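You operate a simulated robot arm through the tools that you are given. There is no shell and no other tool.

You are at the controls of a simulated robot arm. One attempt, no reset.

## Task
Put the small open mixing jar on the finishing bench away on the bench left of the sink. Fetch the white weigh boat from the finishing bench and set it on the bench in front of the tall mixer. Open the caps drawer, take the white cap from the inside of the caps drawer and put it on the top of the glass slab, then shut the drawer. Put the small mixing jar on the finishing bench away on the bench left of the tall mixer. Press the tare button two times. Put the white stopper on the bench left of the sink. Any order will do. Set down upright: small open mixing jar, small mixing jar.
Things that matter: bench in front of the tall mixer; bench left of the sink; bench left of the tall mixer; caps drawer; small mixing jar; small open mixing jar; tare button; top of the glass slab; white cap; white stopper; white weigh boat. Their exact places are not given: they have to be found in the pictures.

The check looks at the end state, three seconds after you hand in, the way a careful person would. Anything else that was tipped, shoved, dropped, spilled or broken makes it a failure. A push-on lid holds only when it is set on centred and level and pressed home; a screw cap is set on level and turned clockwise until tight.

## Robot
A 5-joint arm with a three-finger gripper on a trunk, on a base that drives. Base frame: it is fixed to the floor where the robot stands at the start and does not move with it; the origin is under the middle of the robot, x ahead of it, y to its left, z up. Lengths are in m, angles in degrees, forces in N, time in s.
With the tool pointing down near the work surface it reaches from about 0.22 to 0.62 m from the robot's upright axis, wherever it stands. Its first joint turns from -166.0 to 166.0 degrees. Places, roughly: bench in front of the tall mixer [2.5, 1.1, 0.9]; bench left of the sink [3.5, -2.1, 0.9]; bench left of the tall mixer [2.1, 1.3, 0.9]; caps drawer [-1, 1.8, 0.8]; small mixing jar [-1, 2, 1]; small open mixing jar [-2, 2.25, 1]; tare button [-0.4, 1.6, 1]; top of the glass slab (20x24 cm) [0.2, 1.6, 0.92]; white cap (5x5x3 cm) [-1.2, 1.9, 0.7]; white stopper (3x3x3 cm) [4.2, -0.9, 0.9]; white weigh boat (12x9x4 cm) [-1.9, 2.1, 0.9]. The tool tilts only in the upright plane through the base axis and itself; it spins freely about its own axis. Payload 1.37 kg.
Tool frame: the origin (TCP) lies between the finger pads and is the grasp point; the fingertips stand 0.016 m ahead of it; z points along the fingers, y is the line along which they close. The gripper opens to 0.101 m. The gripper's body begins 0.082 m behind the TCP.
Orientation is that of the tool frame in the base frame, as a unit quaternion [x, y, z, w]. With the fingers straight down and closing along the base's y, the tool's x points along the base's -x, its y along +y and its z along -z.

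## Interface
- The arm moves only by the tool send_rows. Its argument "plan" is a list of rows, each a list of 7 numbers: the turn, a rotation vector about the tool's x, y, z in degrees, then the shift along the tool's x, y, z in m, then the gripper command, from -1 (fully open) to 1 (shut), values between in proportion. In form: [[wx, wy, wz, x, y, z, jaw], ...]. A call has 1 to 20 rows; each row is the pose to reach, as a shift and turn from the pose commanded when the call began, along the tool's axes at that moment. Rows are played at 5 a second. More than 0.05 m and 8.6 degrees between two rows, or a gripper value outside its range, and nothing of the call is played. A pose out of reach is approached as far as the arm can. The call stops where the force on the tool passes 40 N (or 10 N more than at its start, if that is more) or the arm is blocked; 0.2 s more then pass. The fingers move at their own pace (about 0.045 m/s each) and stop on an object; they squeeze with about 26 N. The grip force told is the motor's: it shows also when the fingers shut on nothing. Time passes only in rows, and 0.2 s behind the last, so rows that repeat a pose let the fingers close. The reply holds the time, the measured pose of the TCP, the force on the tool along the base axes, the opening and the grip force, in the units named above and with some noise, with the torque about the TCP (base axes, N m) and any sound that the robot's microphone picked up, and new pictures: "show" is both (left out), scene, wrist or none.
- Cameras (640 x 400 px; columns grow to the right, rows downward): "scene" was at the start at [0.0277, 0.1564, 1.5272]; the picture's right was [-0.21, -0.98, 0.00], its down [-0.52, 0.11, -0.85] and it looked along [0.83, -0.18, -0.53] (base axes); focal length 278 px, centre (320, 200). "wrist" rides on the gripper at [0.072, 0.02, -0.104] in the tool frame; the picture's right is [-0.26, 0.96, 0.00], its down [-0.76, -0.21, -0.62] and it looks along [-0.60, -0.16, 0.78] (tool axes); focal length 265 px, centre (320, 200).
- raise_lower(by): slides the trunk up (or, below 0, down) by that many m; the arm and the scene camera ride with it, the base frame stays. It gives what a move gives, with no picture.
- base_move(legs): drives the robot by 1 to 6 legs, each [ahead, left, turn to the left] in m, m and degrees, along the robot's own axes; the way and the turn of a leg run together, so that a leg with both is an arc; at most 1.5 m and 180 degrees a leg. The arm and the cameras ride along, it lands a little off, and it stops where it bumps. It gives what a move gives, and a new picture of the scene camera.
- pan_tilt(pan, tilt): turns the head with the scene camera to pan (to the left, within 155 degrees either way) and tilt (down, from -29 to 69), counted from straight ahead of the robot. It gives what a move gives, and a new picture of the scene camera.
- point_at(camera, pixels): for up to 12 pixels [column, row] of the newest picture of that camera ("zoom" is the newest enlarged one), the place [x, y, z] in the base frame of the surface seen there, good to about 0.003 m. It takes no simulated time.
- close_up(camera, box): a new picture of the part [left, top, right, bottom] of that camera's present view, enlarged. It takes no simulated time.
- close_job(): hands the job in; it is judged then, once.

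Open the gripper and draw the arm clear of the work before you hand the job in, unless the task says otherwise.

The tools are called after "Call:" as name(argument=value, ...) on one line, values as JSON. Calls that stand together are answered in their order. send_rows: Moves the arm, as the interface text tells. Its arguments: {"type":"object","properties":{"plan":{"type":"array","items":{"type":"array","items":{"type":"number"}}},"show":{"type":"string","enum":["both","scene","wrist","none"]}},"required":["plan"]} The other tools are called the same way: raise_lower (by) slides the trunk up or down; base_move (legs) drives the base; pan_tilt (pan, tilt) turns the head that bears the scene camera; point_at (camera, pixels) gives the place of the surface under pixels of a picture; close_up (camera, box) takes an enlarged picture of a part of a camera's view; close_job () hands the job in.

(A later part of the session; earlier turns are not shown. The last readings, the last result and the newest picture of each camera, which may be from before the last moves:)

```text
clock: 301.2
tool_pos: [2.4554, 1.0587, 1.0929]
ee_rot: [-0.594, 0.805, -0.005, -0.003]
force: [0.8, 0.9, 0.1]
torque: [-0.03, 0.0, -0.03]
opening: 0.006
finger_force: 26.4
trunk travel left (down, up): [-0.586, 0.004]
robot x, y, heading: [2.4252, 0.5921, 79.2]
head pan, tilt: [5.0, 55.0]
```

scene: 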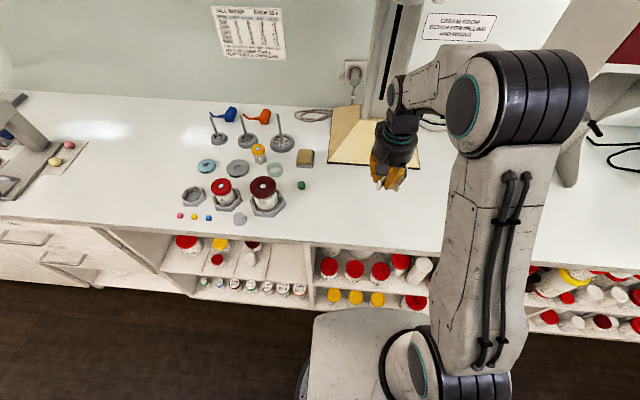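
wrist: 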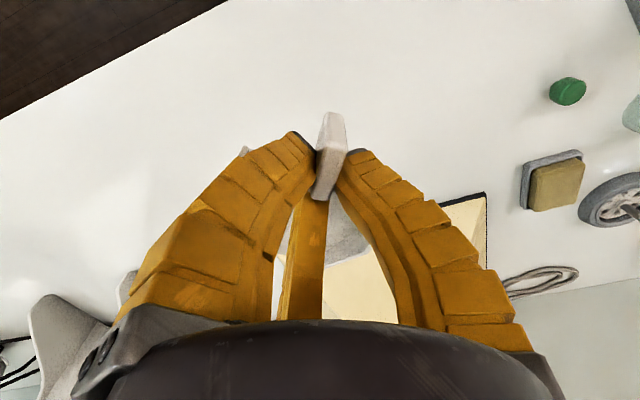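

Over the free area. Lower the trunk 0.152 m, then feel for the bench.

Call:
raise_lower(by=-0.152)

Call:
send_rows(plan=[[0, 0, 0, 0, 0, 0.004, 1], [0, 0, 0, 0, 0, 0.008, 1]])

Call:
close_up(camera="scene", box=[330, 110, 458, 190])

```text
clock: 302.9
tool_pos: [2.4558, 1.0592, 0.9409]
ee_rot: [-0.594, 0.805, -0.005, -0.004]
force: [-0.3, 0.7, -1.0]
torque: [0.04, 0.03, 0.02]
opening: 0.0062
finger_force: 25.9
trunk travel left (down, up): [-0.434, 0.156]
robot x, y, heading: [2.4243, 0.5915, 79.3]
head pan, tilt: [5.0, 55.0]
```

```text
clock: 303.5
tool_pos: [2.4546, 1.0591, 0.9322]
ee_rot: [-0.594, 0.805, -0.004, -0.004]
force: [0.0, -0.2, -0.3]
torque: [0.0, 0.03, -0.03]
opening: 0.0061
finger_force: 26.0
trunk travel left (down, up): [-0.434, 0.156]
robot x, y, heading: [2.4208, 0.5915, 79.1]
head pan, tilt: [5.0, 55.0]
```

scene: 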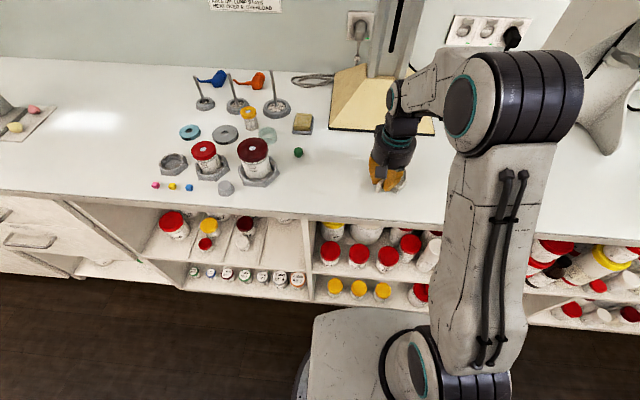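
wrist: 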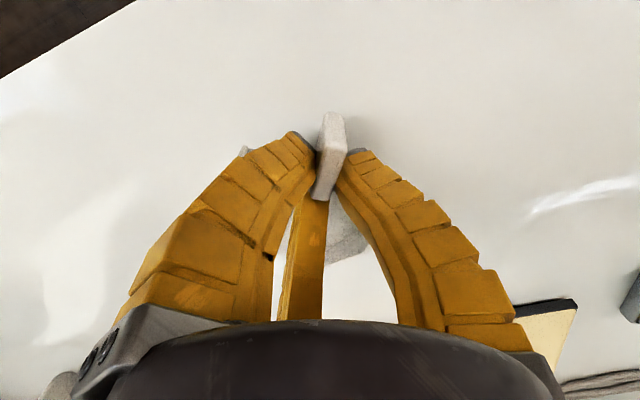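

```text
5.00 times, centred on (394, 150) of scene
```

zoom: 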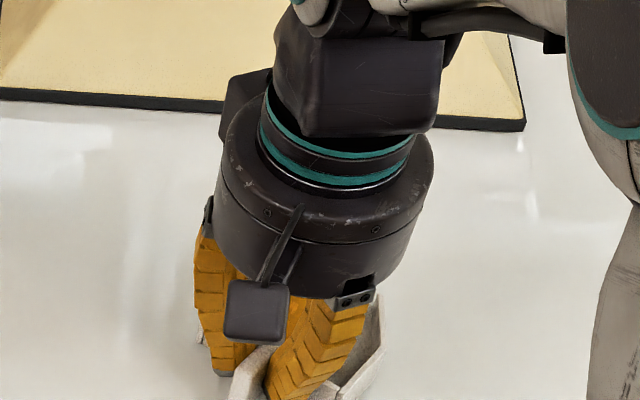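

Call:
send_rows(plan=[[0, 0, 0, 0, 0, 0.002, 1], [0, 0, 0, 0, 0, 0.004, 1], [0, 0, 0, 0, 0, 0.005, 1]], show="none")

Call:
send_rows(plan=[[0, 0, 0, 0, 0, 0.001, 1], [0, 0, 0, 0, 0, 0.001, 1]], show="none")

```text
clock: 304.3
tool_pos: [2.455, 1.0591, 0.928]
ee_rot: [-0.593, 0.805, -0.004, -0.003]
force: [-0.6, 0.6, 1.4]
torque: [0.14, -0.06, 0.02]
opening: 0.0066
finger_force: 26.2
trunk travel left (down, up): [-0.434, 0.156]
robot x, y, heading: [2.4246, 0.5918, 78.8]
head pan, tilt: [5.0, 55.0]
```

```text
clock: 304.9
tool_pos: [2.4566, 1.0583, 0.9276]
ee_rot: [-0.593, 0.805, -0.004, -0.004]
force: [-0.3, 0.1, 1.3]
torque: [0.18, -0.07, 0.0]
opening: 0.007
finger_force: 25.7
trunk travel left (down, up): [-0.434, 0.156]
robot x, y, heading: [2.4232, 0.5902, 78.8]
head pan, tilt: [5.0, 55.0]
```

Light contact. Lower 2 mm more, then open slightly and lift.

Call:
send_rows(plan=[[0, 0, 0, 0, 0, 0.001, 1], [0, 0, 0, 0, 0, 0.002, 1], [0, 0, 0, 0, 0, 0.002, 0.6], [0, 0, 0, 0, 0, 0.002, 0.3], [0, 0, 0, 0, 0, 0.002, 0.3], [0, 0, 0, 0, 0, 0.002, 0.3]], show="wrist")

Call:
send_rows(plan=[[0, 0, 0, 0, 0, -0.01, 0.3], [0, 0, 0, 0, 0, -0.03, 0.3], [0, 0, 0, 0, 0, -0.06, 0.3], [0, 0, 0, 0, 0, -0.09, 0.3]])

```text
clock: 306.3
tool_pos: [2.4558, 1.0589, 0.9255]
ee_rot: [-0.594, 0.805, -0.005, -0.003]
force: [-0.8, -0.1, -0.3]
torque: [0.01, -0.02, 0.01]
opening: 0.0397
finger_force: 3.1
trunk travel left (down, up): [-0.434, 0.156]
robot x, y, heading: [2.4224, 0.5931, 79.1]
head pan, tilt: [5.0, 55.0]
```

wrist: 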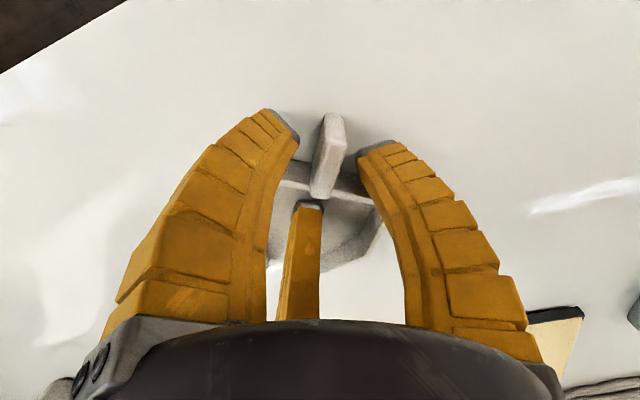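

```text
clock: 307.3
tool_pos: [2.4551, 1.0609, 1.0142]
ee_rot: [-0.593, 0.805, -0.006, -0.005]
force: [0.6, 0.5, -0.6]
torque: [0.02, 0.01, 0.01]
opening: 0.0399
finger_force: 3.1
trunk travel left (down, up): [-0.434, 0.156]
robot x, y, heading: [2.4241, 0.587, 78.8]
head pan, tilt: [5.0, 55.0]
```

scene: 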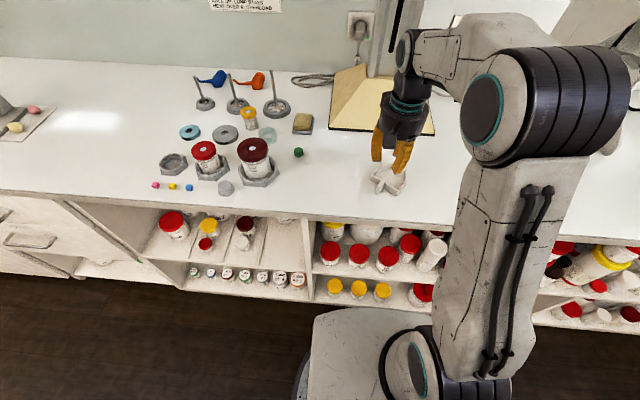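
wrist: 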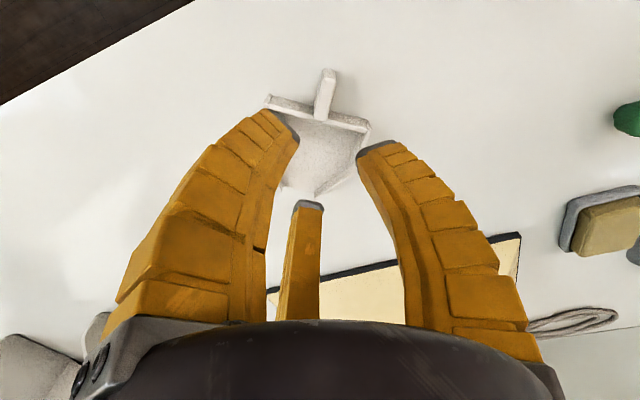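

Weigh boat is set in front of the mixer. Raise, back off and return for the open jar.

Call:
raise_lower(by=0.15)

Call:
base_move(legs=[[-0.4, 0, -0.3], [0, 1.5, 0], [0, 1.5, 0], [0, 1.4, 0]])

```text
clock: 309.1
tool_pos: [2.4572, 1.0606, 1.1637]
ee_rot: [-0.594, 0.805, -0.005, -0.004]
force: [0.0, -1.4, -0.8]
torque: [-0.02, -0.02, -0.01]
opening: 0.04
finger_force: 3.1
trunk travel left (down, up): [-0.584, 0.006]
robot x, y, heading: [2.4212, 0.5884, 79.1]
head pan, tilt: [5.0, 55.0]
```

```text
clock: 332.2
tool_pos: [-1.8936, 1.6292, 1.1649]
ee_rot: [-0.578, 0.816, -0.005, -0.003]
force: [1.0, -0.5, 0.2]
torque: [0.01, -0.02, -0.01]
opening: 0.04
finger_force: 3.0
trunk travel left (down, up): [-0.584, 0.006]
robot x, y, heading: [-1.9456, 1.1606, 76.8]
head pan, tilt: [5.0, 55.0]
```

scene: 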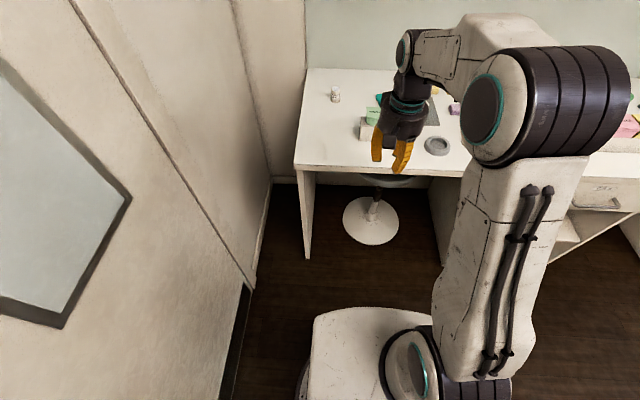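

Turn 1.8° left, shift to s≈-2.2 and drive in toward the jar.

Call:
base_move(legs=[[0, 0.06, 1.8], [0.47, 0, 0]])

Call:
pan_tilt(pan=12, tilt=58)

```text
clock: 335.6
tool_pos: [-1.8742, 2.1025, 1.1654]
ee_rot: [-0.591, 0.807, -0.005, -0.004]
force: [0.4, 1.4, 0.0]
torque: [0.01, 0.0, 0.0]
opening: 0.0399
finger_force: 3.5
trunk travel left (down, up): [-0.584, 0.006]
robot x, y, heading: [-1.9137, 1.6327, 78.6]
head pan, tilt: [5.0, 55.0]
```

scene: 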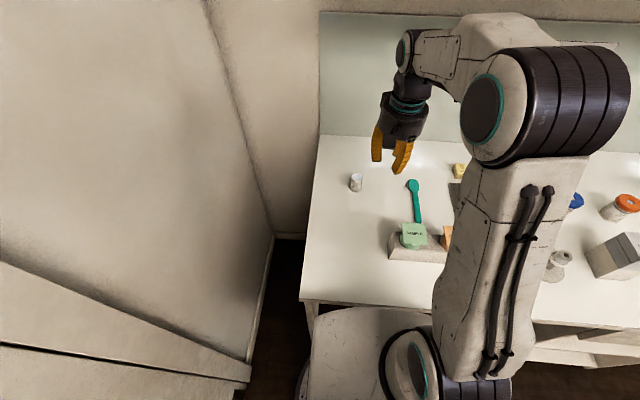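

```text
clock: 336.3
tool_pos: [-1.8748, 2.1021, 1.1641]
ee_rot: [-0.59, 0.807, -0.005, -0.004]
force: [-1.1, 0.2, -0.3]
torque: [-0.02, 0.0, -0.01]
opening: 0.0398
finger_force: 3.4
trunk travel left (down, up): [-0.584, 0.006]
robot x, y, heading: [-1.9095, 1.6284, 78.5]
head pan, tilt: [12.0, 58.0]
```

scene: 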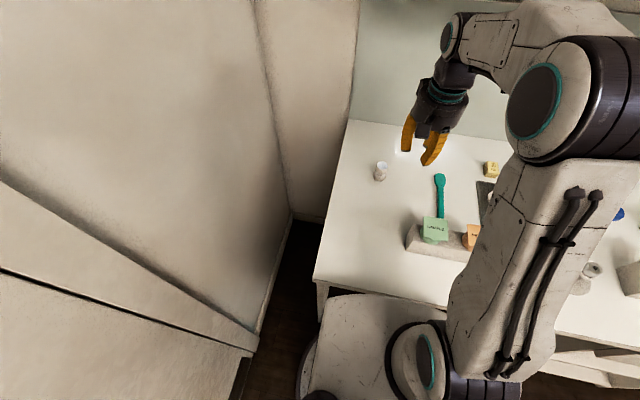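

Enlarge the jar and measure its rim precisely.

Call:
close_up(camera="scene", box=[350, 145, 414, 185])

Call:
point_at(camera="zoom", pixels=[[260, 185], [365, 190], [315, 165], [315, 215], [255, 290], [305, 330], [355, 310]])

```text
10.00 times, centred on (382, 165) of scene
```

zoom: 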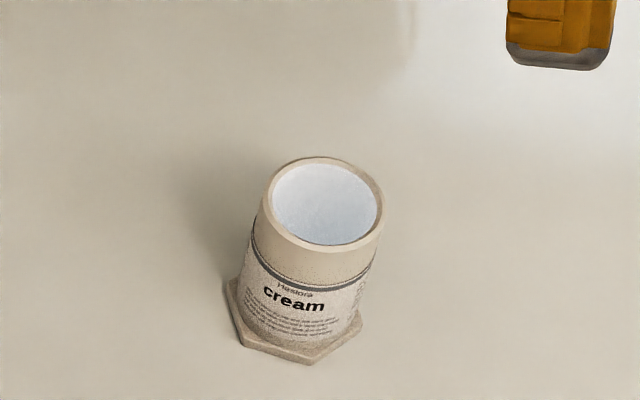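

```text
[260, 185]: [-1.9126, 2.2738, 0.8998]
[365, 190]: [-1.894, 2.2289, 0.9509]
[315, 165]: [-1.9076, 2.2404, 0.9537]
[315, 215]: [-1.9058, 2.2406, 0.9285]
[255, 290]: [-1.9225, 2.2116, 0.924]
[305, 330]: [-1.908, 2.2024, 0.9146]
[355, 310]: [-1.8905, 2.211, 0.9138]
```

Query the rim edges.

Call:
point_at(camera="zoom", pixels=[[269, 205], [380, 212], [323, 160], [318, 248], [272, 225], [376, 228]])

```text
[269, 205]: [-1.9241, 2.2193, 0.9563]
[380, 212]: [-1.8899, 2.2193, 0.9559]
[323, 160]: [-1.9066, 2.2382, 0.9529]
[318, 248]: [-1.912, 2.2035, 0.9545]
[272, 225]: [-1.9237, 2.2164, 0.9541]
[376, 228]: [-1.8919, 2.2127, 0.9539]
```

Jar centre ≈(-1.907,2.2205), rim z 0.955. Drive 3 cm closer to keep comfortable reach.

Call:
base_move(legs=[[0.03, 0, 0]])

```text
clock: 337.1
tool_pos: [-1.8688, 2.1325, 1.1636]
ee_rot: [-0.59, 0.807, -0.005, -0.004]
force: [-0.8, 1.3, 0.9]
torque: [-0.06, 0.01, 0.01]
opening: 0.0399
finger_force: 3.3
trunk travel left (down, up): [-0.584, 0.006]
robot x, y, heading: [-1.9064, 1.6594, 78.7]
head pan, tilt: [12.0, 58.0]
```

scene: 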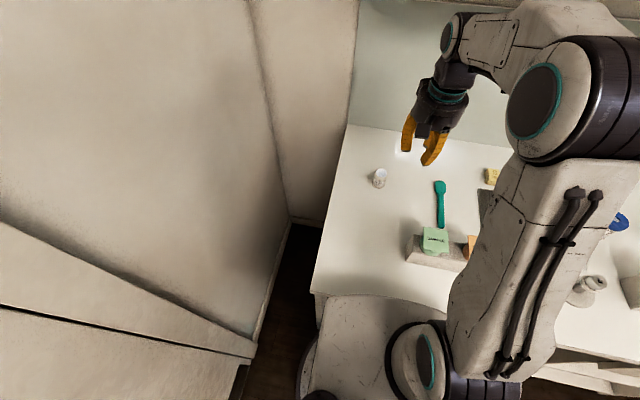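

Move over the jar (tool x -0.072, y +0.063, z +0.06) with fingers at 6 cm.

Call:
send_rows(plan=[[0, 0, 0, -0.018, 0.016, 0.015, -0.15], [0, 0, 0, -0.036, 0.032, 0.03, -0.15], [0, 0, 0, -0.054, 0.048, 0.045, -0.15], [0, 0, 0, -0.0722, 0.0632, 0.06, -0.15], [0, 0, 0, -0.0722, 0.0632, 0.06, -0.15]])

```text
clock: 338.3
tool_pos: [-1.906, 2.2188, 1.1021]
ee_rot: [-0.591, 0.807, -0.005, -0.003]
force: [0.2, 0.1, 0.4]
torque: [-0.02, 0.0, 0.01]
opening: 0.0617
finger_force: 2.5
trunk travel left (down, up): [-0.584, 0.006]
robot x, y, heading: [-1.9048, 1.6579, 78.6]
head pan, tilt: [12.0, 58.0]
```

scene: 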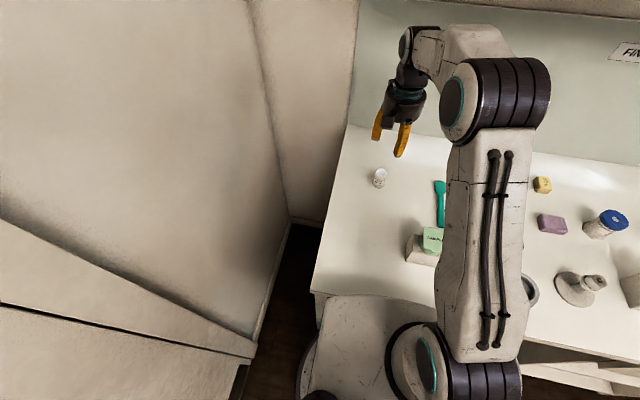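
wrist: 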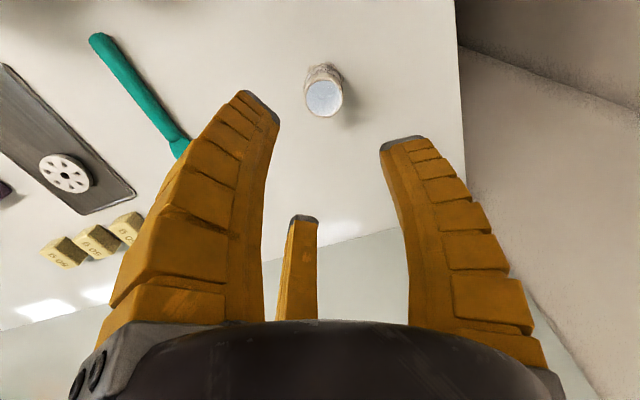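

Jar rim at (323,97) is on the approach line. Lower the trunk 0.12 m then the arm.

Call:
raise_lower(by=-0.12)

Call:
send_rows(plan=[[0, 0, 0, 0, 0.001, 0.01, -0.15]], show="wrist")

```text
clock: 339.8
tool_pos: [-1.9071, 2.2176, 0.9839]
ee_rot: [-0.59, 0.807, -0.005, -0.003]
force: [0.9, 0.2, 1.9]
torque: [0.01, 0.0, 0.0]
opening: 0.0618
finger_force: 2.4
trunk travel left (down, up): [-0.464, 0.126]
robot x, y, heading: [-1.9056, 1.6586, 78.8]
head pan, tilt: [12.0, 58.0]
```

```text
clock: 340.2
tool_pos: [-1.9076, 2.2194, 0.973]
ee_rot: [-0.591, 0.807, -0.005, -0.004]
force: [0.2, -0.1, 0.0]
torque: [0.0, -0.03, 0.01]
opening: 0.0614
finger_force: 3.3
trunk travel left (down, up): [-0.464, 0.126]
robot x, y, heading: [-1.8995, 1.6641, 78.5]
head pan, tilt: [12.0, 58.0]
```

wrist: 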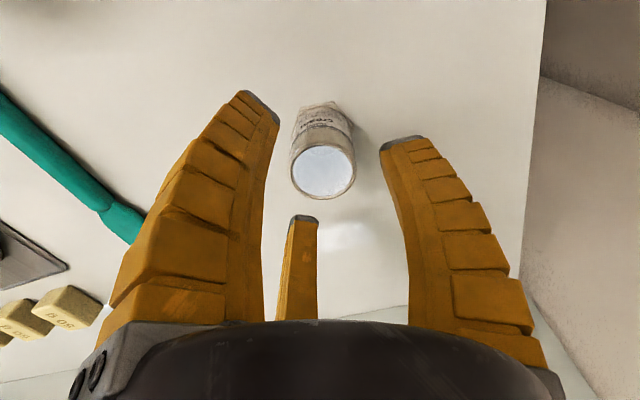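

Jar centred between the fingers at (323,172). Descend 0.04 m and close.

Call:
send_rows(plan=[[0, 0, 0, 0, 0.001, 0.015, -0.15], [0, 0, 0, 0, 0.001, 0.03, -0.15], [0, 0, 0, 0, 0.001, 0.041, -0.15], [0, 0, 0, 0, 0.001, 0.041, 0.3], [0, 0, 0, 0, 0.001, 0.041, 0.6], [0, 0, 0, 0, 0.001, 0.041, 1], [0, 0, 0, 0, 0.001, 0.041, 1], [0, 0, 0, 0, 0.001, 0.041, 1]])

```text
clock: 342.0
tool_pos: [-1.9087, 2.2189, 0.9327]
ee_rot: [-0.59, 0.807, -0.005, -0.004]
force: [-0.1, 1.5, 3.7]
torque: [0.08, 0.04, -0.02]
opening: 0.0329
finger_force: 25.9
trunk travel left (down, up): [-0.464, 0.126]
robot x, y, heading: [-1.9061, 1.6644, 78.3]
head pan, tilt: [12.0, 58.0]
```

scene: 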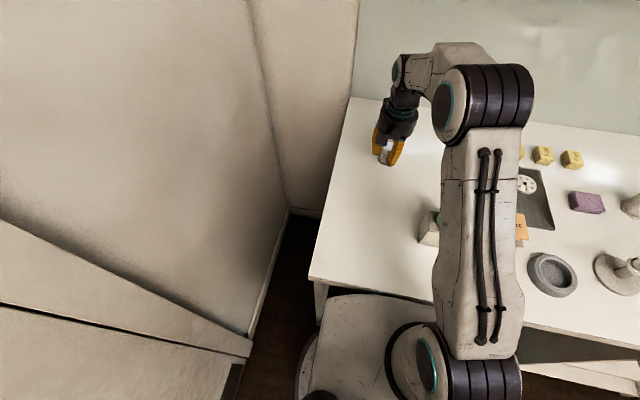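
wrist: 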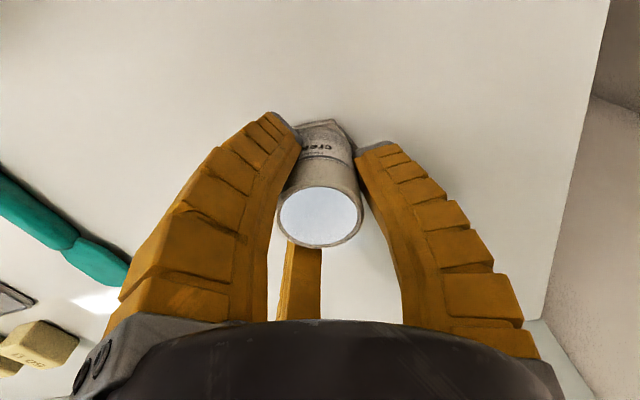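

Jar gripped at 0.033. Lift straight up, then check the hold.

Call:
send_rows(plan=[[0, 0, 0, 0, 0, -0.01, 1], [0, 0, 0, 0, 0, -0.03, 1], [0, 0, 0, 0, 0, -0.06, 1]], show="wrist")

Call:
raise_lower(by=0.12)

Call:
base_move(legs=[[-0.6, 0, 0]])

Call:
close_up(camera="scene", box=[340, 60, 468, 140])

```text
clock: 342.8
tool_pos: [-1.9082, 2.2188, 0.9926]
ee_rot: [-0.591, 0.807, -0.004, -0.003]
force: [0.1, 0.8, -0.1]
torque: [0.0, 0.01, -0.04]
opening: 0.0344
finger_force: 25.7
trunk travel left (down, up): [-0.464, 0.126]
robot x, y, heading: [-1.9038, 1.6606, 78.5]
head pan, tilt: [12.0, 58.0]
```

wrist: 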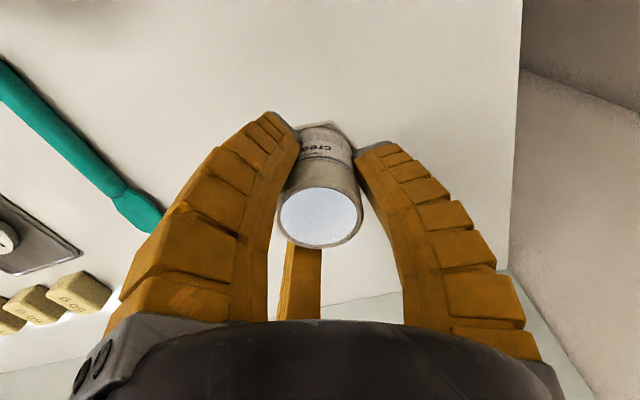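

```text
clock: 344.3
tool_pos: [-1.9087, 2.2198, 1.113]
ee_rot: [-0.591, 0.807, -0.005, -0.004]
force: [1.1, -0.7, -0.6]
torque: [0.0, 0.02, 0.01]
opening: 0.0346
finger_force: 25.7
trunk travel left (down, up): [-0.584, 0.006]
robot x, y, heading: [-1.9074, 1.6579, 78.1]
head pan, tilt: [12.0, 58.0]
```

```text
clock: 347.7
tool_pos: [-2.0271, 1.631, 1.113]
ee_rot: [-0.589, 0.808, -0.005, -0.003]
force: [0.3, -0.9, -0.4]
torque: [0.03, -0.03, -0.01]
opening: 0.0342
finger_force: 25.5
trunk travel left (down, up): [-0.584, 0.006]
robot x, y, heading: [-2.0224, 1.0711, 78.2]
head pan, tilt: [12.0, 58.0]
```

scene: 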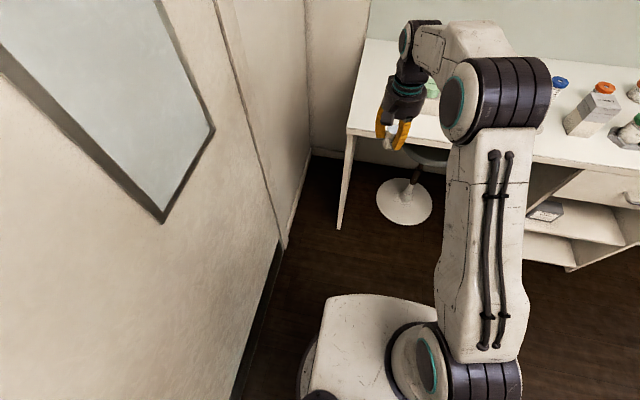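

```text
5.00 times, centred on (404, 100) of scene
```

zoom: 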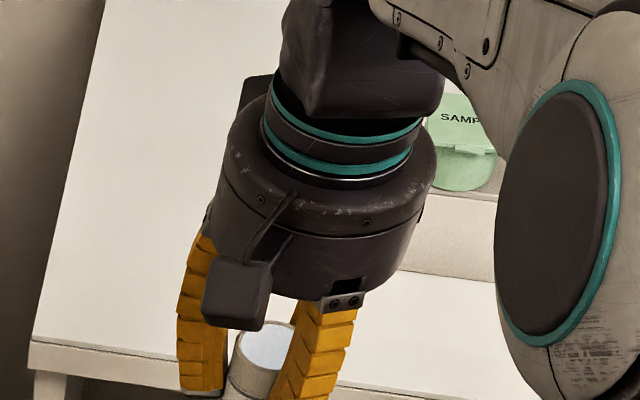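

Jar held upright. Drive right along the aisle toward the far end.

Call:
base_move(legs=[[0, -1.5, 0], [-0.5, -1.5, 0], [0, -1.3, 0]])

Call:
pan_tilt(pan=-130, tilt=25)

Call:
pan_tilt(pan=-80, tilt=25)

```text
refused: leg 2 is longer than a leg can be; nothing moved
```

```text
clock: 349.9
tool_pos: [-2.0274, 1.6314, 1.1119]
ee_rot: [-0.59, 0.808, -0.005, -0.004]
force: [0.9, -0.8, 0.3]
torque: [0.02, -0.03, 0.0]
opening: 0.0344
finger_force: 26.0
trunk travel left (down, up): [-0.584, 0.006]
robot x, y, heading: [-2.0224, 1.0719, 78.3]
head pan, tilt: [-130.0, 25.0]
```

scene: 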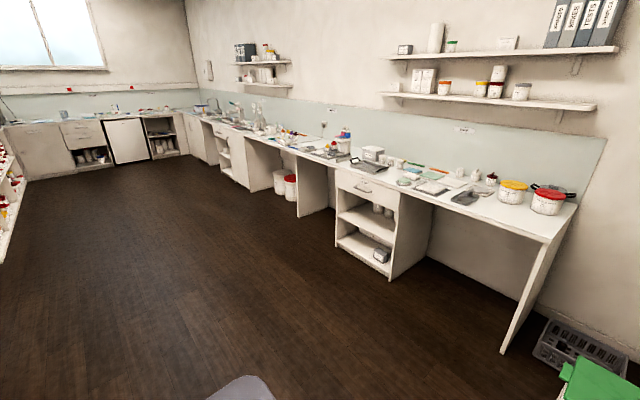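

```text
clock: 351.1
tool_pos: [-2.0274, 1.6311, 1.113]
ee_rot: [-0.589, 0.808, -0.005, -0.004]
force: [-0.4, 0.4, 0.0]
torque: [0.03, 0.01, -0.03]
opening: 0.0342
finger_force: 26.8
trunk travel left (down, up): [-0.584, 0.006]
robot x, y, heading: [-2.0232, 1.0747, 78.3]
head pan, tilt: [-80.0, 25.0]
```

scene: 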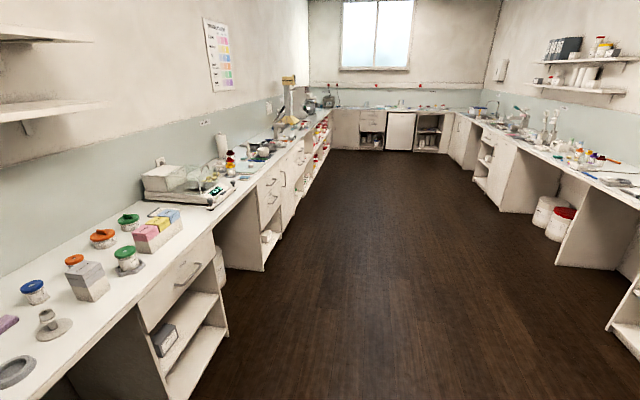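

Aisle is clear. Back into the middle of the room and drive right.

Call:
base_move(legs=[[-0.6, 0, 0.3], [0, -1.5, 0], [0, -1.5, 0], [0, -1.5, 0], [0, -0.6, 0]])

Call:
pan_tilt(pan=-130, tilt=25)

```text
clock: 353.3
tool_pos: [-2.0959, 1.3047, 1.1135]
ee_rot: [-0.589, 0.808, -0.004, -0.004]
force: [0.9, -0.4, 0.0]
torque: [0.08, 0.01, 0.05]
opening: 0.0341
finger_force: 26.3
trunk travel left (down, up): [-0.584, 0.006]
robot x, y, heading: [-2.0929, 0.7434, 78.3]
head pan, tilt: [-80.0, 25.0]
stopped in leg 1: the robot was blocked; the commanded pose is now the measured one
```

scene: 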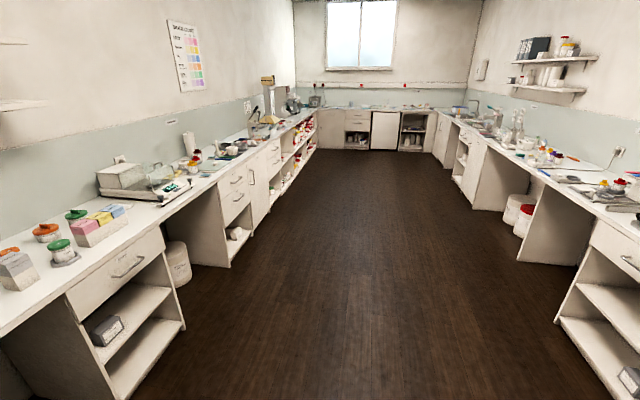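

```text
clock: 354.5
tool_pos: [-2.0951, 1.3072, 1.1107]
ee_rot: [-0.589, 0.808, -0.005, -0.003]
force: [-0.7, -0.2, 0.7]
torque: [-0.01, 0.01, 0.03]
opening: 0.0339
finger_force: 25.9
trunk travel left (down, up): [-0.584, 0.006]
robot x, y, heading: [-2.0937, 0.7492, 78.2]
head pan, tilt: [-130.0, 25.0]
```

scene: 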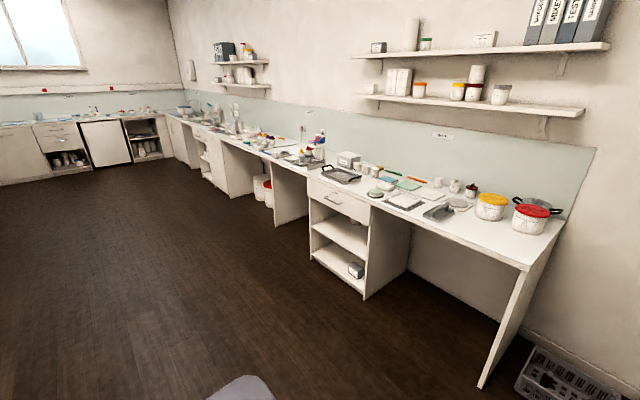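

Blocked behind—probably by the waste bins. Look back-left to see.

Call:
pan_tilt(pan=150, tilt=45)

Call:
pan_tilt(pan=105, tilt=50)

```text
clock: 358.4
tool_pos: [-2.0931, 1.3064, 1.112]
ee_rot: [-0.589, 0.808, -0.006, -0.004]
force: [0.2, 1.2, 0.1]
torque: [-0.01, 0.0, 0.0]
opening: 0.0338
finger_force: 26.0
trunk travel left (down, up): [-0.584, 0.006]
robot x, y, heading: [-2.0918, 0.7463, 78.2]
head pan, tilt: [150.0, 45.0]
```

scene: 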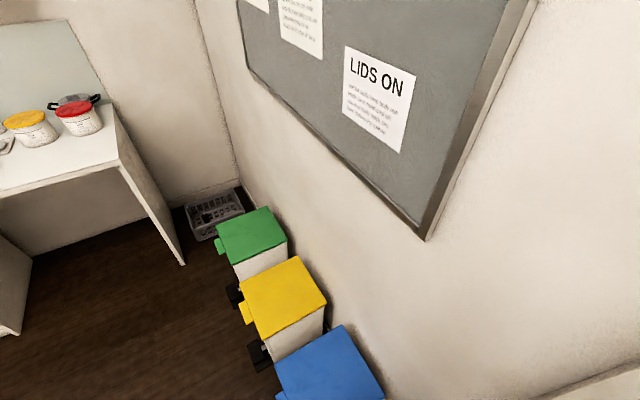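

```text
clock: 359.5
tool_pos: [-2.0955, 1.3078, 1.1119]
ee_rot: [-0.59, 0.808, -0.006, -0.003]
force: [0.9, 1.0, -0.1]
torque: [0.01, 0.0, -0.04]
opening: 0.034
finger_force: 25.9
trunk travel left (down, up): [-0.584, 0.006]
robot x, y, heading: [-2.0929, 0.747, 78.2]
head pan, tilt: [105.0, 50.0]
```

scene: 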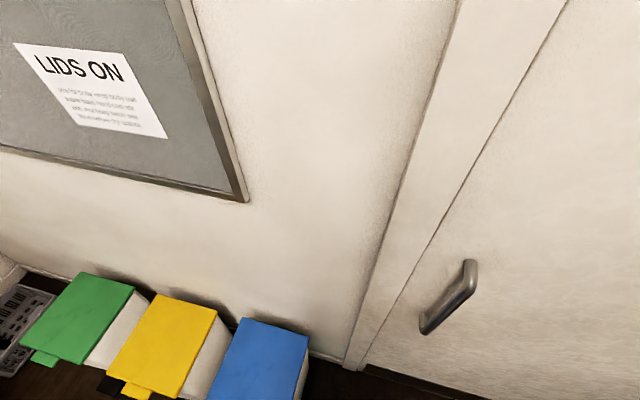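

Check whether the blue bin has been displaced (compare spacing and alignment).

Call:
point_at(camera="scene", pixels=[[79, 274], [133, 288], [160, 297], [213, 311], [250, 320], [305, 335], [80, 320], [165, 345], [265, 360]])

```text
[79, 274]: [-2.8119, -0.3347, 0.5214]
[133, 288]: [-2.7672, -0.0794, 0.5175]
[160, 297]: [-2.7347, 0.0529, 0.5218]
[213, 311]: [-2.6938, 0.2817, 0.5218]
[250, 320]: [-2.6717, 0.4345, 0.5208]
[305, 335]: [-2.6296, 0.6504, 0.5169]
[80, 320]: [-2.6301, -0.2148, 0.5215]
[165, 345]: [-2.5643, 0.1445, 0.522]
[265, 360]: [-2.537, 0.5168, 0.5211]
```

Bins look aligned within measurement error. Drive right first (away from the bins), then toward the middle.

Call:
base_move(legs=[[0, -1.3, 0.3], [-0.2, -1.4, 0], [0, -1.5, 0], [0, -0.5, 0]])

Call:
pan_tilt(pan=-130, tilt=28)

```text
clock: 382.3
tool_pos: [2.4853, 0.1168, 1.111]
ee_rot: [-0.577, 0.817, -0.005, -0.004]
force: [0.1, -0.2, -0.3]
torque: [0.0, 0.0, -0.01]
opening: 0.0338
finger_force: 26.0
trunk travel left (down, up): [-0.584, 0.006]
robot x, y, heading: [2.4695, -0.4422, 76.8]
head pan, tilt: [105.0, 50.0]
```

scene: 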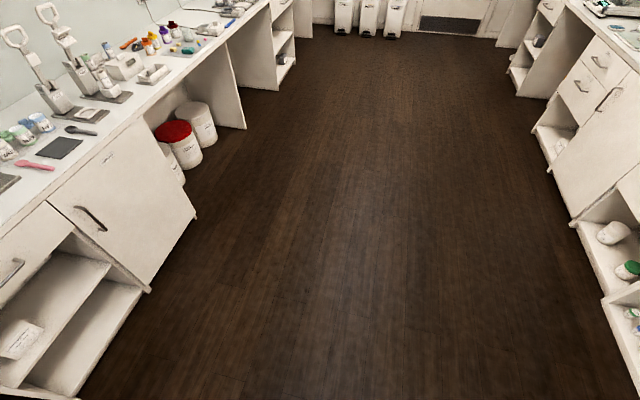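

```text
clock: 385.6
tool_pos: [2.4842, 0.117, 1.1121]
ee_rot: [-0.576, 0.817, -0.005, -0.004]
force: [-0.7, -0.2, 0.8]
torque: [0.01, 0.02, -0.02]
opening: 0.0337
finger_force: 25.9
trunk travel left (down, up): [-0.584, 0.006]
robot x, y, heading: [2.467, -0.4429, 76.4]
head pan, tilt: [-130.0, 28.0]
```

scene: 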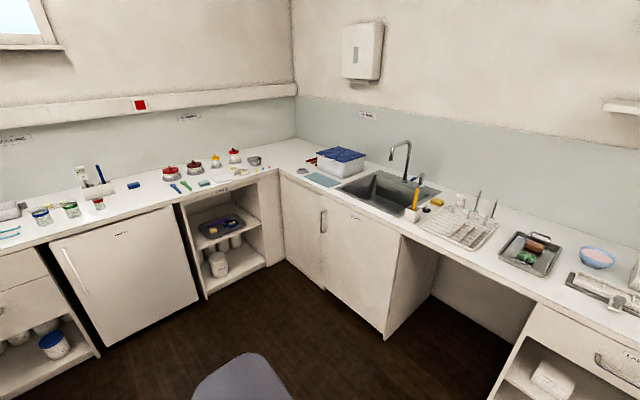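

The sink is at (390,190); the area left of it around (300–335,170). Measure.

Call:
point_at(camera="scene", pixels=[[322, 180], [303, 172], [342, 163], [345, 190], [365, 180], [310, 183], [290, 165], [330, 195], [400, 212], [280, 172], [350, 145], [437, 200]])

Call:
close_up(camera="scene", box=[260, 130, 420, 230])

Call:
close_up(camera="scene", box=[60, 130, 300, 280])

```text
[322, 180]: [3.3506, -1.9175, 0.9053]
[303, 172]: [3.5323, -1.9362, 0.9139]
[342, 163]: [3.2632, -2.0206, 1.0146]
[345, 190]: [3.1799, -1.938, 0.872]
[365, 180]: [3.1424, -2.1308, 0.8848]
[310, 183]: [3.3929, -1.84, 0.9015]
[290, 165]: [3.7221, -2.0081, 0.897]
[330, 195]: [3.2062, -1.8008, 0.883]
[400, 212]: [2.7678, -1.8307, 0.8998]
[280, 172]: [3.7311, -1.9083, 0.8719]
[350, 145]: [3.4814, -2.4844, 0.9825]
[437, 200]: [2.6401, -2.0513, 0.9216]
```

```text
4.00 times, centred on (340, 180) of scene
```

zoom: 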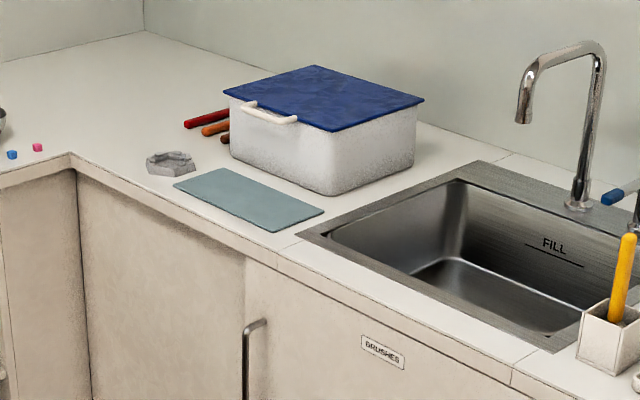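

```text
2.67 times, centred on (180, 205) of scene
```

zoom: 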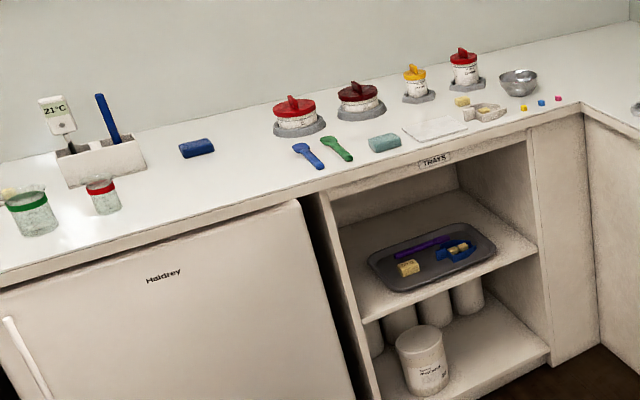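

Turn to face the sink bench, then slide left to be in front of the area left of the sink.

Call:
base_move(legs=[[0, 0, -178], [0, 1.0, 0], [0.45, 0, 0]])

Call:
pan_tilt(pan=10, tilt=38)

```text
clock: 400.4
tool_pos: [3.2975, -1.6748, 1.112]
ee_rot: [0.822, 0.569, 0.003, -0.007]
force: [-0.2, -0.4, -1.1]
torque: [0.05, 0.02, 0.02]
opening: 0.0334
finger_force: 26.3
trunk travel left (down, up): [-0.584, 0.006]
robot x, y, heading: [3.3223, -1.1151, -104.3]
head pan, tilt: [-130.0, 28.0]
```

scene: 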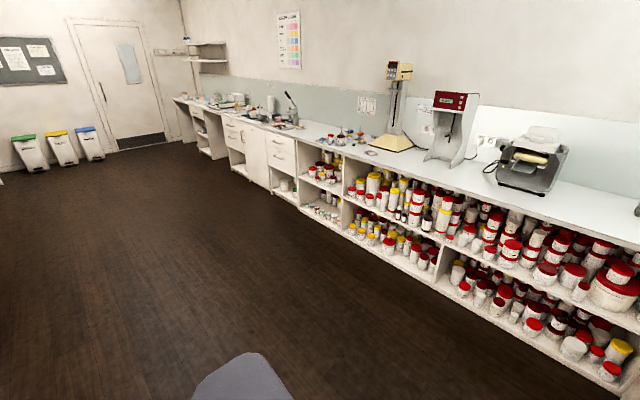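

```text
clock: 402.6
tool_pos: [3.2984, -1.6735, 1.1127]
ee_rot: [0.822, 0.57, 0.003, -0.005]
force: [0.2, -0.4, -0.6]
torque: [0.0, -0.01, 0.0]
opening: 0.0335
finger_force: 26.2
trunk travel left (down, up): [-0.584, 0.006]
robot x, y, heading: [3.3242, -1.1162, -104.5]
head pan, tilt: [10.0, 38.0]
```

scene: 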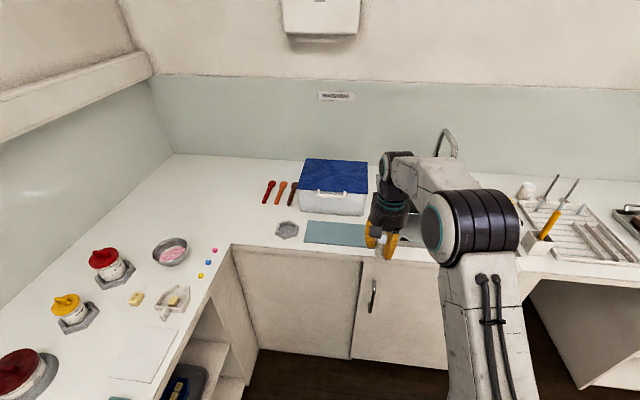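

Measure the free area left of the sink: around (240–260,200–235).

Call:
point_at(camera="scene", pixels=[[250, 200], [287, 230], [240, 230], [267, 200], [280, 213], [260, 225], [306, 235], [270, 243], [235, 245], [220, 210], [295, 200], [310, 215]])

Call:
close_up(camera="scene", box=[200, 150, 360, 250])

```text
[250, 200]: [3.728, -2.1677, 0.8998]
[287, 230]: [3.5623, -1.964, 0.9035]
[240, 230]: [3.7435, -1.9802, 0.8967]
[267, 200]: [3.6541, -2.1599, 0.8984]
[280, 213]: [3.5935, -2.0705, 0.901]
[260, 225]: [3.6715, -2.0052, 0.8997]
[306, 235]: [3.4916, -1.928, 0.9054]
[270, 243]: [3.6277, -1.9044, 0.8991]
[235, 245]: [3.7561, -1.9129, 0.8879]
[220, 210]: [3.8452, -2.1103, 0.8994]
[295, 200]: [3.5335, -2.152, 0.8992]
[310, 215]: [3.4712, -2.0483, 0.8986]
```

```text
4.00 times, centred on (280, 200) of scene
```

zoom: 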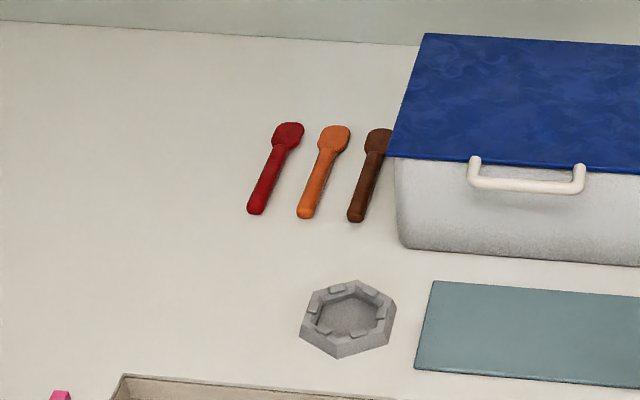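

Plan: jar at ≈(3.60,-2.07) (free between hex holder and spoons), stopper later near (3.68,-2.02). Square up and move left, then ahead.

Call:
base_move(legs=[[0, 0.24, 3.0], [0.25, 0, 0]])

Call:
pan_tilt(pan=15, tilt=50)

```text
clock: 405.9
tool_pos: [3.5143, -1.9757, 1.1106]
ee_rot: [0.807, 0.591, 0.004, -0.007]
force: [0.0, -0.5, -0.4]
torque: [0.05, -0.03, -0.01]
opening: 0.0334
finger_force: 25.8
trunk travel left (down, up): [-0.584, 0.006]
robot x, y, heading: [3.5102, -1.4113, -101.8]
head pan, tilt: [10.0, 38.0]
```

scene: 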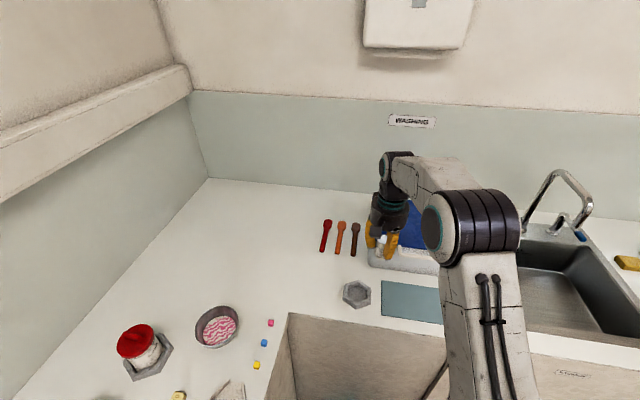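

```text
clock: 406.6
tool_pos: [3.5146, -1.9738, 1.1111]
ee_rot: [0.807, 0.591, 0.003, -0.006]
force: [0.0, -0.3, -0.4]
torque: [-0.01, -0.01, -0.01]
opening: 0.0335
finger_force: 26.5
trunk travel left (down, up): [-0.584, 0.006]
robot x, y, heading: [3.5107, -1.4147, -101.4]
head pan, tilt: [15.0, 50.0]
```

scene: 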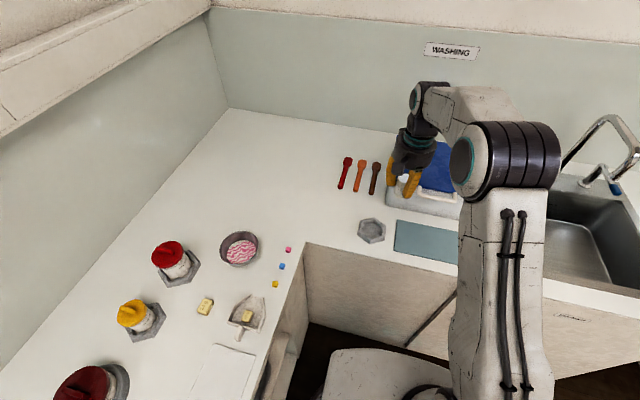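

Verify the spot near pixel (350,212) and neighbours from this view.

Call:
point_at(camera="scene", pixels=[[350, 212], [342, 189], [358, 191], [374, 195], [371, 230], [360, 222], [330, 220], [335, 235], [388, 205], [320, 205]])

Call:
base_move(legs=[[0.12, 0, 0]])

```text
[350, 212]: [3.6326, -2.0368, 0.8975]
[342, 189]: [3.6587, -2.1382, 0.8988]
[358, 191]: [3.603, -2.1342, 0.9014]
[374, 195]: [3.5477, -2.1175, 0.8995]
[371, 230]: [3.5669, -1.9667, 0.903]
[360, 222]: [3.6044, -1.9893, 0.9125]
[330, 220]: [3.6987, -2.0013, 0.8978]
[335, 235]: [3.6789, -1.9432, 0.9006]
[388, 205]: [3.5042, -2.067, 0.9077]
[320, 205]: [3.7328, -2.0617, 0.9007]
```

```text
clock: 407.8
tool_pos: [3.4922, -2.0917, 1.1116]
ee_rot: [0.807, 0.591, 0.004, -0.006]
force: [0.8, -0.5, 0.1]
torque: [0.04, -0.03, 0.01]
opening: 0.0336
finger_force: 25.5
trunk travel left (down, up): [-0.584, 0.006]
robot x, y, heading: [3.488, -1.5347, -101.4]
head pan, tilt: [15.0, 50.0]
```

scene: 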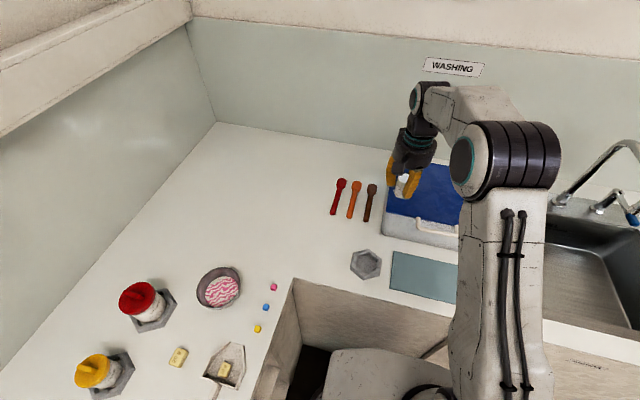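

Move the jar over (3.62,-2.06): tool x +0.069, y +0.112, down 0.04.

Call:
send_rows(plan=[[0, 0, 0, 0.017, 0.028, 0, 1], [0, 0, 0, 0.034, 0.056, 0, 1], [0, 0, 0, 0.052, 0.084, 0.01, 1], [0, 0, 0, 0.0687, 0.1123, 0.03, 1], [0, 0, 0, 0.0687, 0.1123, 0.04, 1], [0, 0, 0, 0.0687, 0.1123, 0.04, 1]])

```text
clock: 409.2
tool_pos: [3.6179, -2.0596, 1.0711]
ee_rot: [0.807, 0.591, 0.002, -0.006]
force: [-0.7, -0.4, 0.1]
torque: [-0.01, 0.0, 0.03]
opening: 0.0334
finger_force: 25.9
trunk travel left (down, up): [-0.584, 0.006]
robot x, y, heading: [3.4896, -1.5322, -101.4]
head pan, tilt: [15.0, 50.0]
```

scene: 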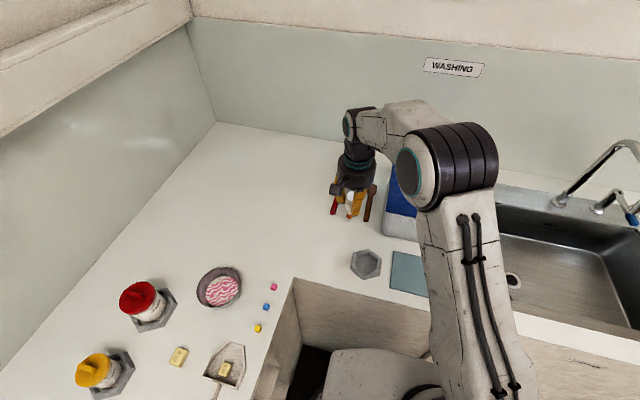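
wrist: 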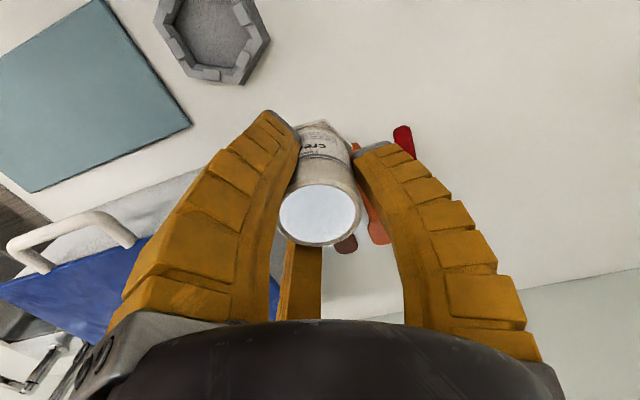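

Clear. Lower the trunk 0.122 m, then feel for the bench.

Call:
raise_lower(by=-0.122)

Call:
send_rows(plan=[[0, 0, 0, 0, 0, 0.005, 1], [0, 0, 0, 0, 0, 0.01, 1], [0, 0, 0, 0, 0, 0.013, 1]], show="none")

```text
clock: 410.8
tool_pos: [3.6201, -2.0581, 0.9504]
ee_rot: [0.807, 0.59, 0.002, -0.006]
force: [0.5, -0.4, 0.0]
torque: [-0.04, 0.02, -0.04]
opening: 0.0335
finger_force: 26.2
trunk travel left (down, up): [-0.462, 0.128]
robot x, y, heading: [3.4827, -1.5334, -101.3]
head pan, tilt: [15.0, 50.0]
```

```text
clock: 411.6
tool_pos: [3.6184, -2.0586, 0.9377]
ee_rot: [0.807, 0.59, 0.002, -0.006]
force: [-0.3, -1.0, -0.7]
torque: [0.0, -0.01, 0.02]
opening: 0.0336
finger_force: 26.3
trunk travel left (down, up): [-0.462, 0.128]
robot x, y, heading: [3.4847, -1.5325, -101.1]
head pan, tilt: [15.0, 50.0]
```

Call:
send_rows(plan=[[0, 0, 0, 0, 0, 0.0015, 1], [0, 0, 0, 0, 0, 0.003, 1]], show="none")

Call:
send_rows(plan=[[0, 0, 0, 0, 0, 0.001, 1], [0, 0, 0, 0, 0, 0.002, 1]], show="none")

```text
clock: 412.1
tool_pos: [3.6172, -2.0579, 0.9347]
ee_rot: [0.807, 0.591, 0.001, -0.006]
force: [-0.2, 0.4, 5.8]
torque: [0.0, -0.09, -0.03]
opening: 0.0336
finger_force: 25.8
trunk travel left (down, up): [-0.462, 0.128]
robot x, y, heading: [3.4873, -1.5339, -101.5]
head pan, tilt: [15.0, 50.0]
```

```text
clock: 412.8
tool_pos: [3.6188, -2.0589, 0.9333]
ee_rot: [0.807, 0.591, 0.001, -0.005]
force: [-1.0, 0.7, 14.1]
torque: [-0.1, -0.15, 0.0]
opening: 0.0344
finger_force: 25.9
trunk travel left (down, up): [-0.462, 0.128]
robot x, y, heading: [3.4871, -1.5321, -101.4]
head pan, tilt: [15.0, 50.0]
```

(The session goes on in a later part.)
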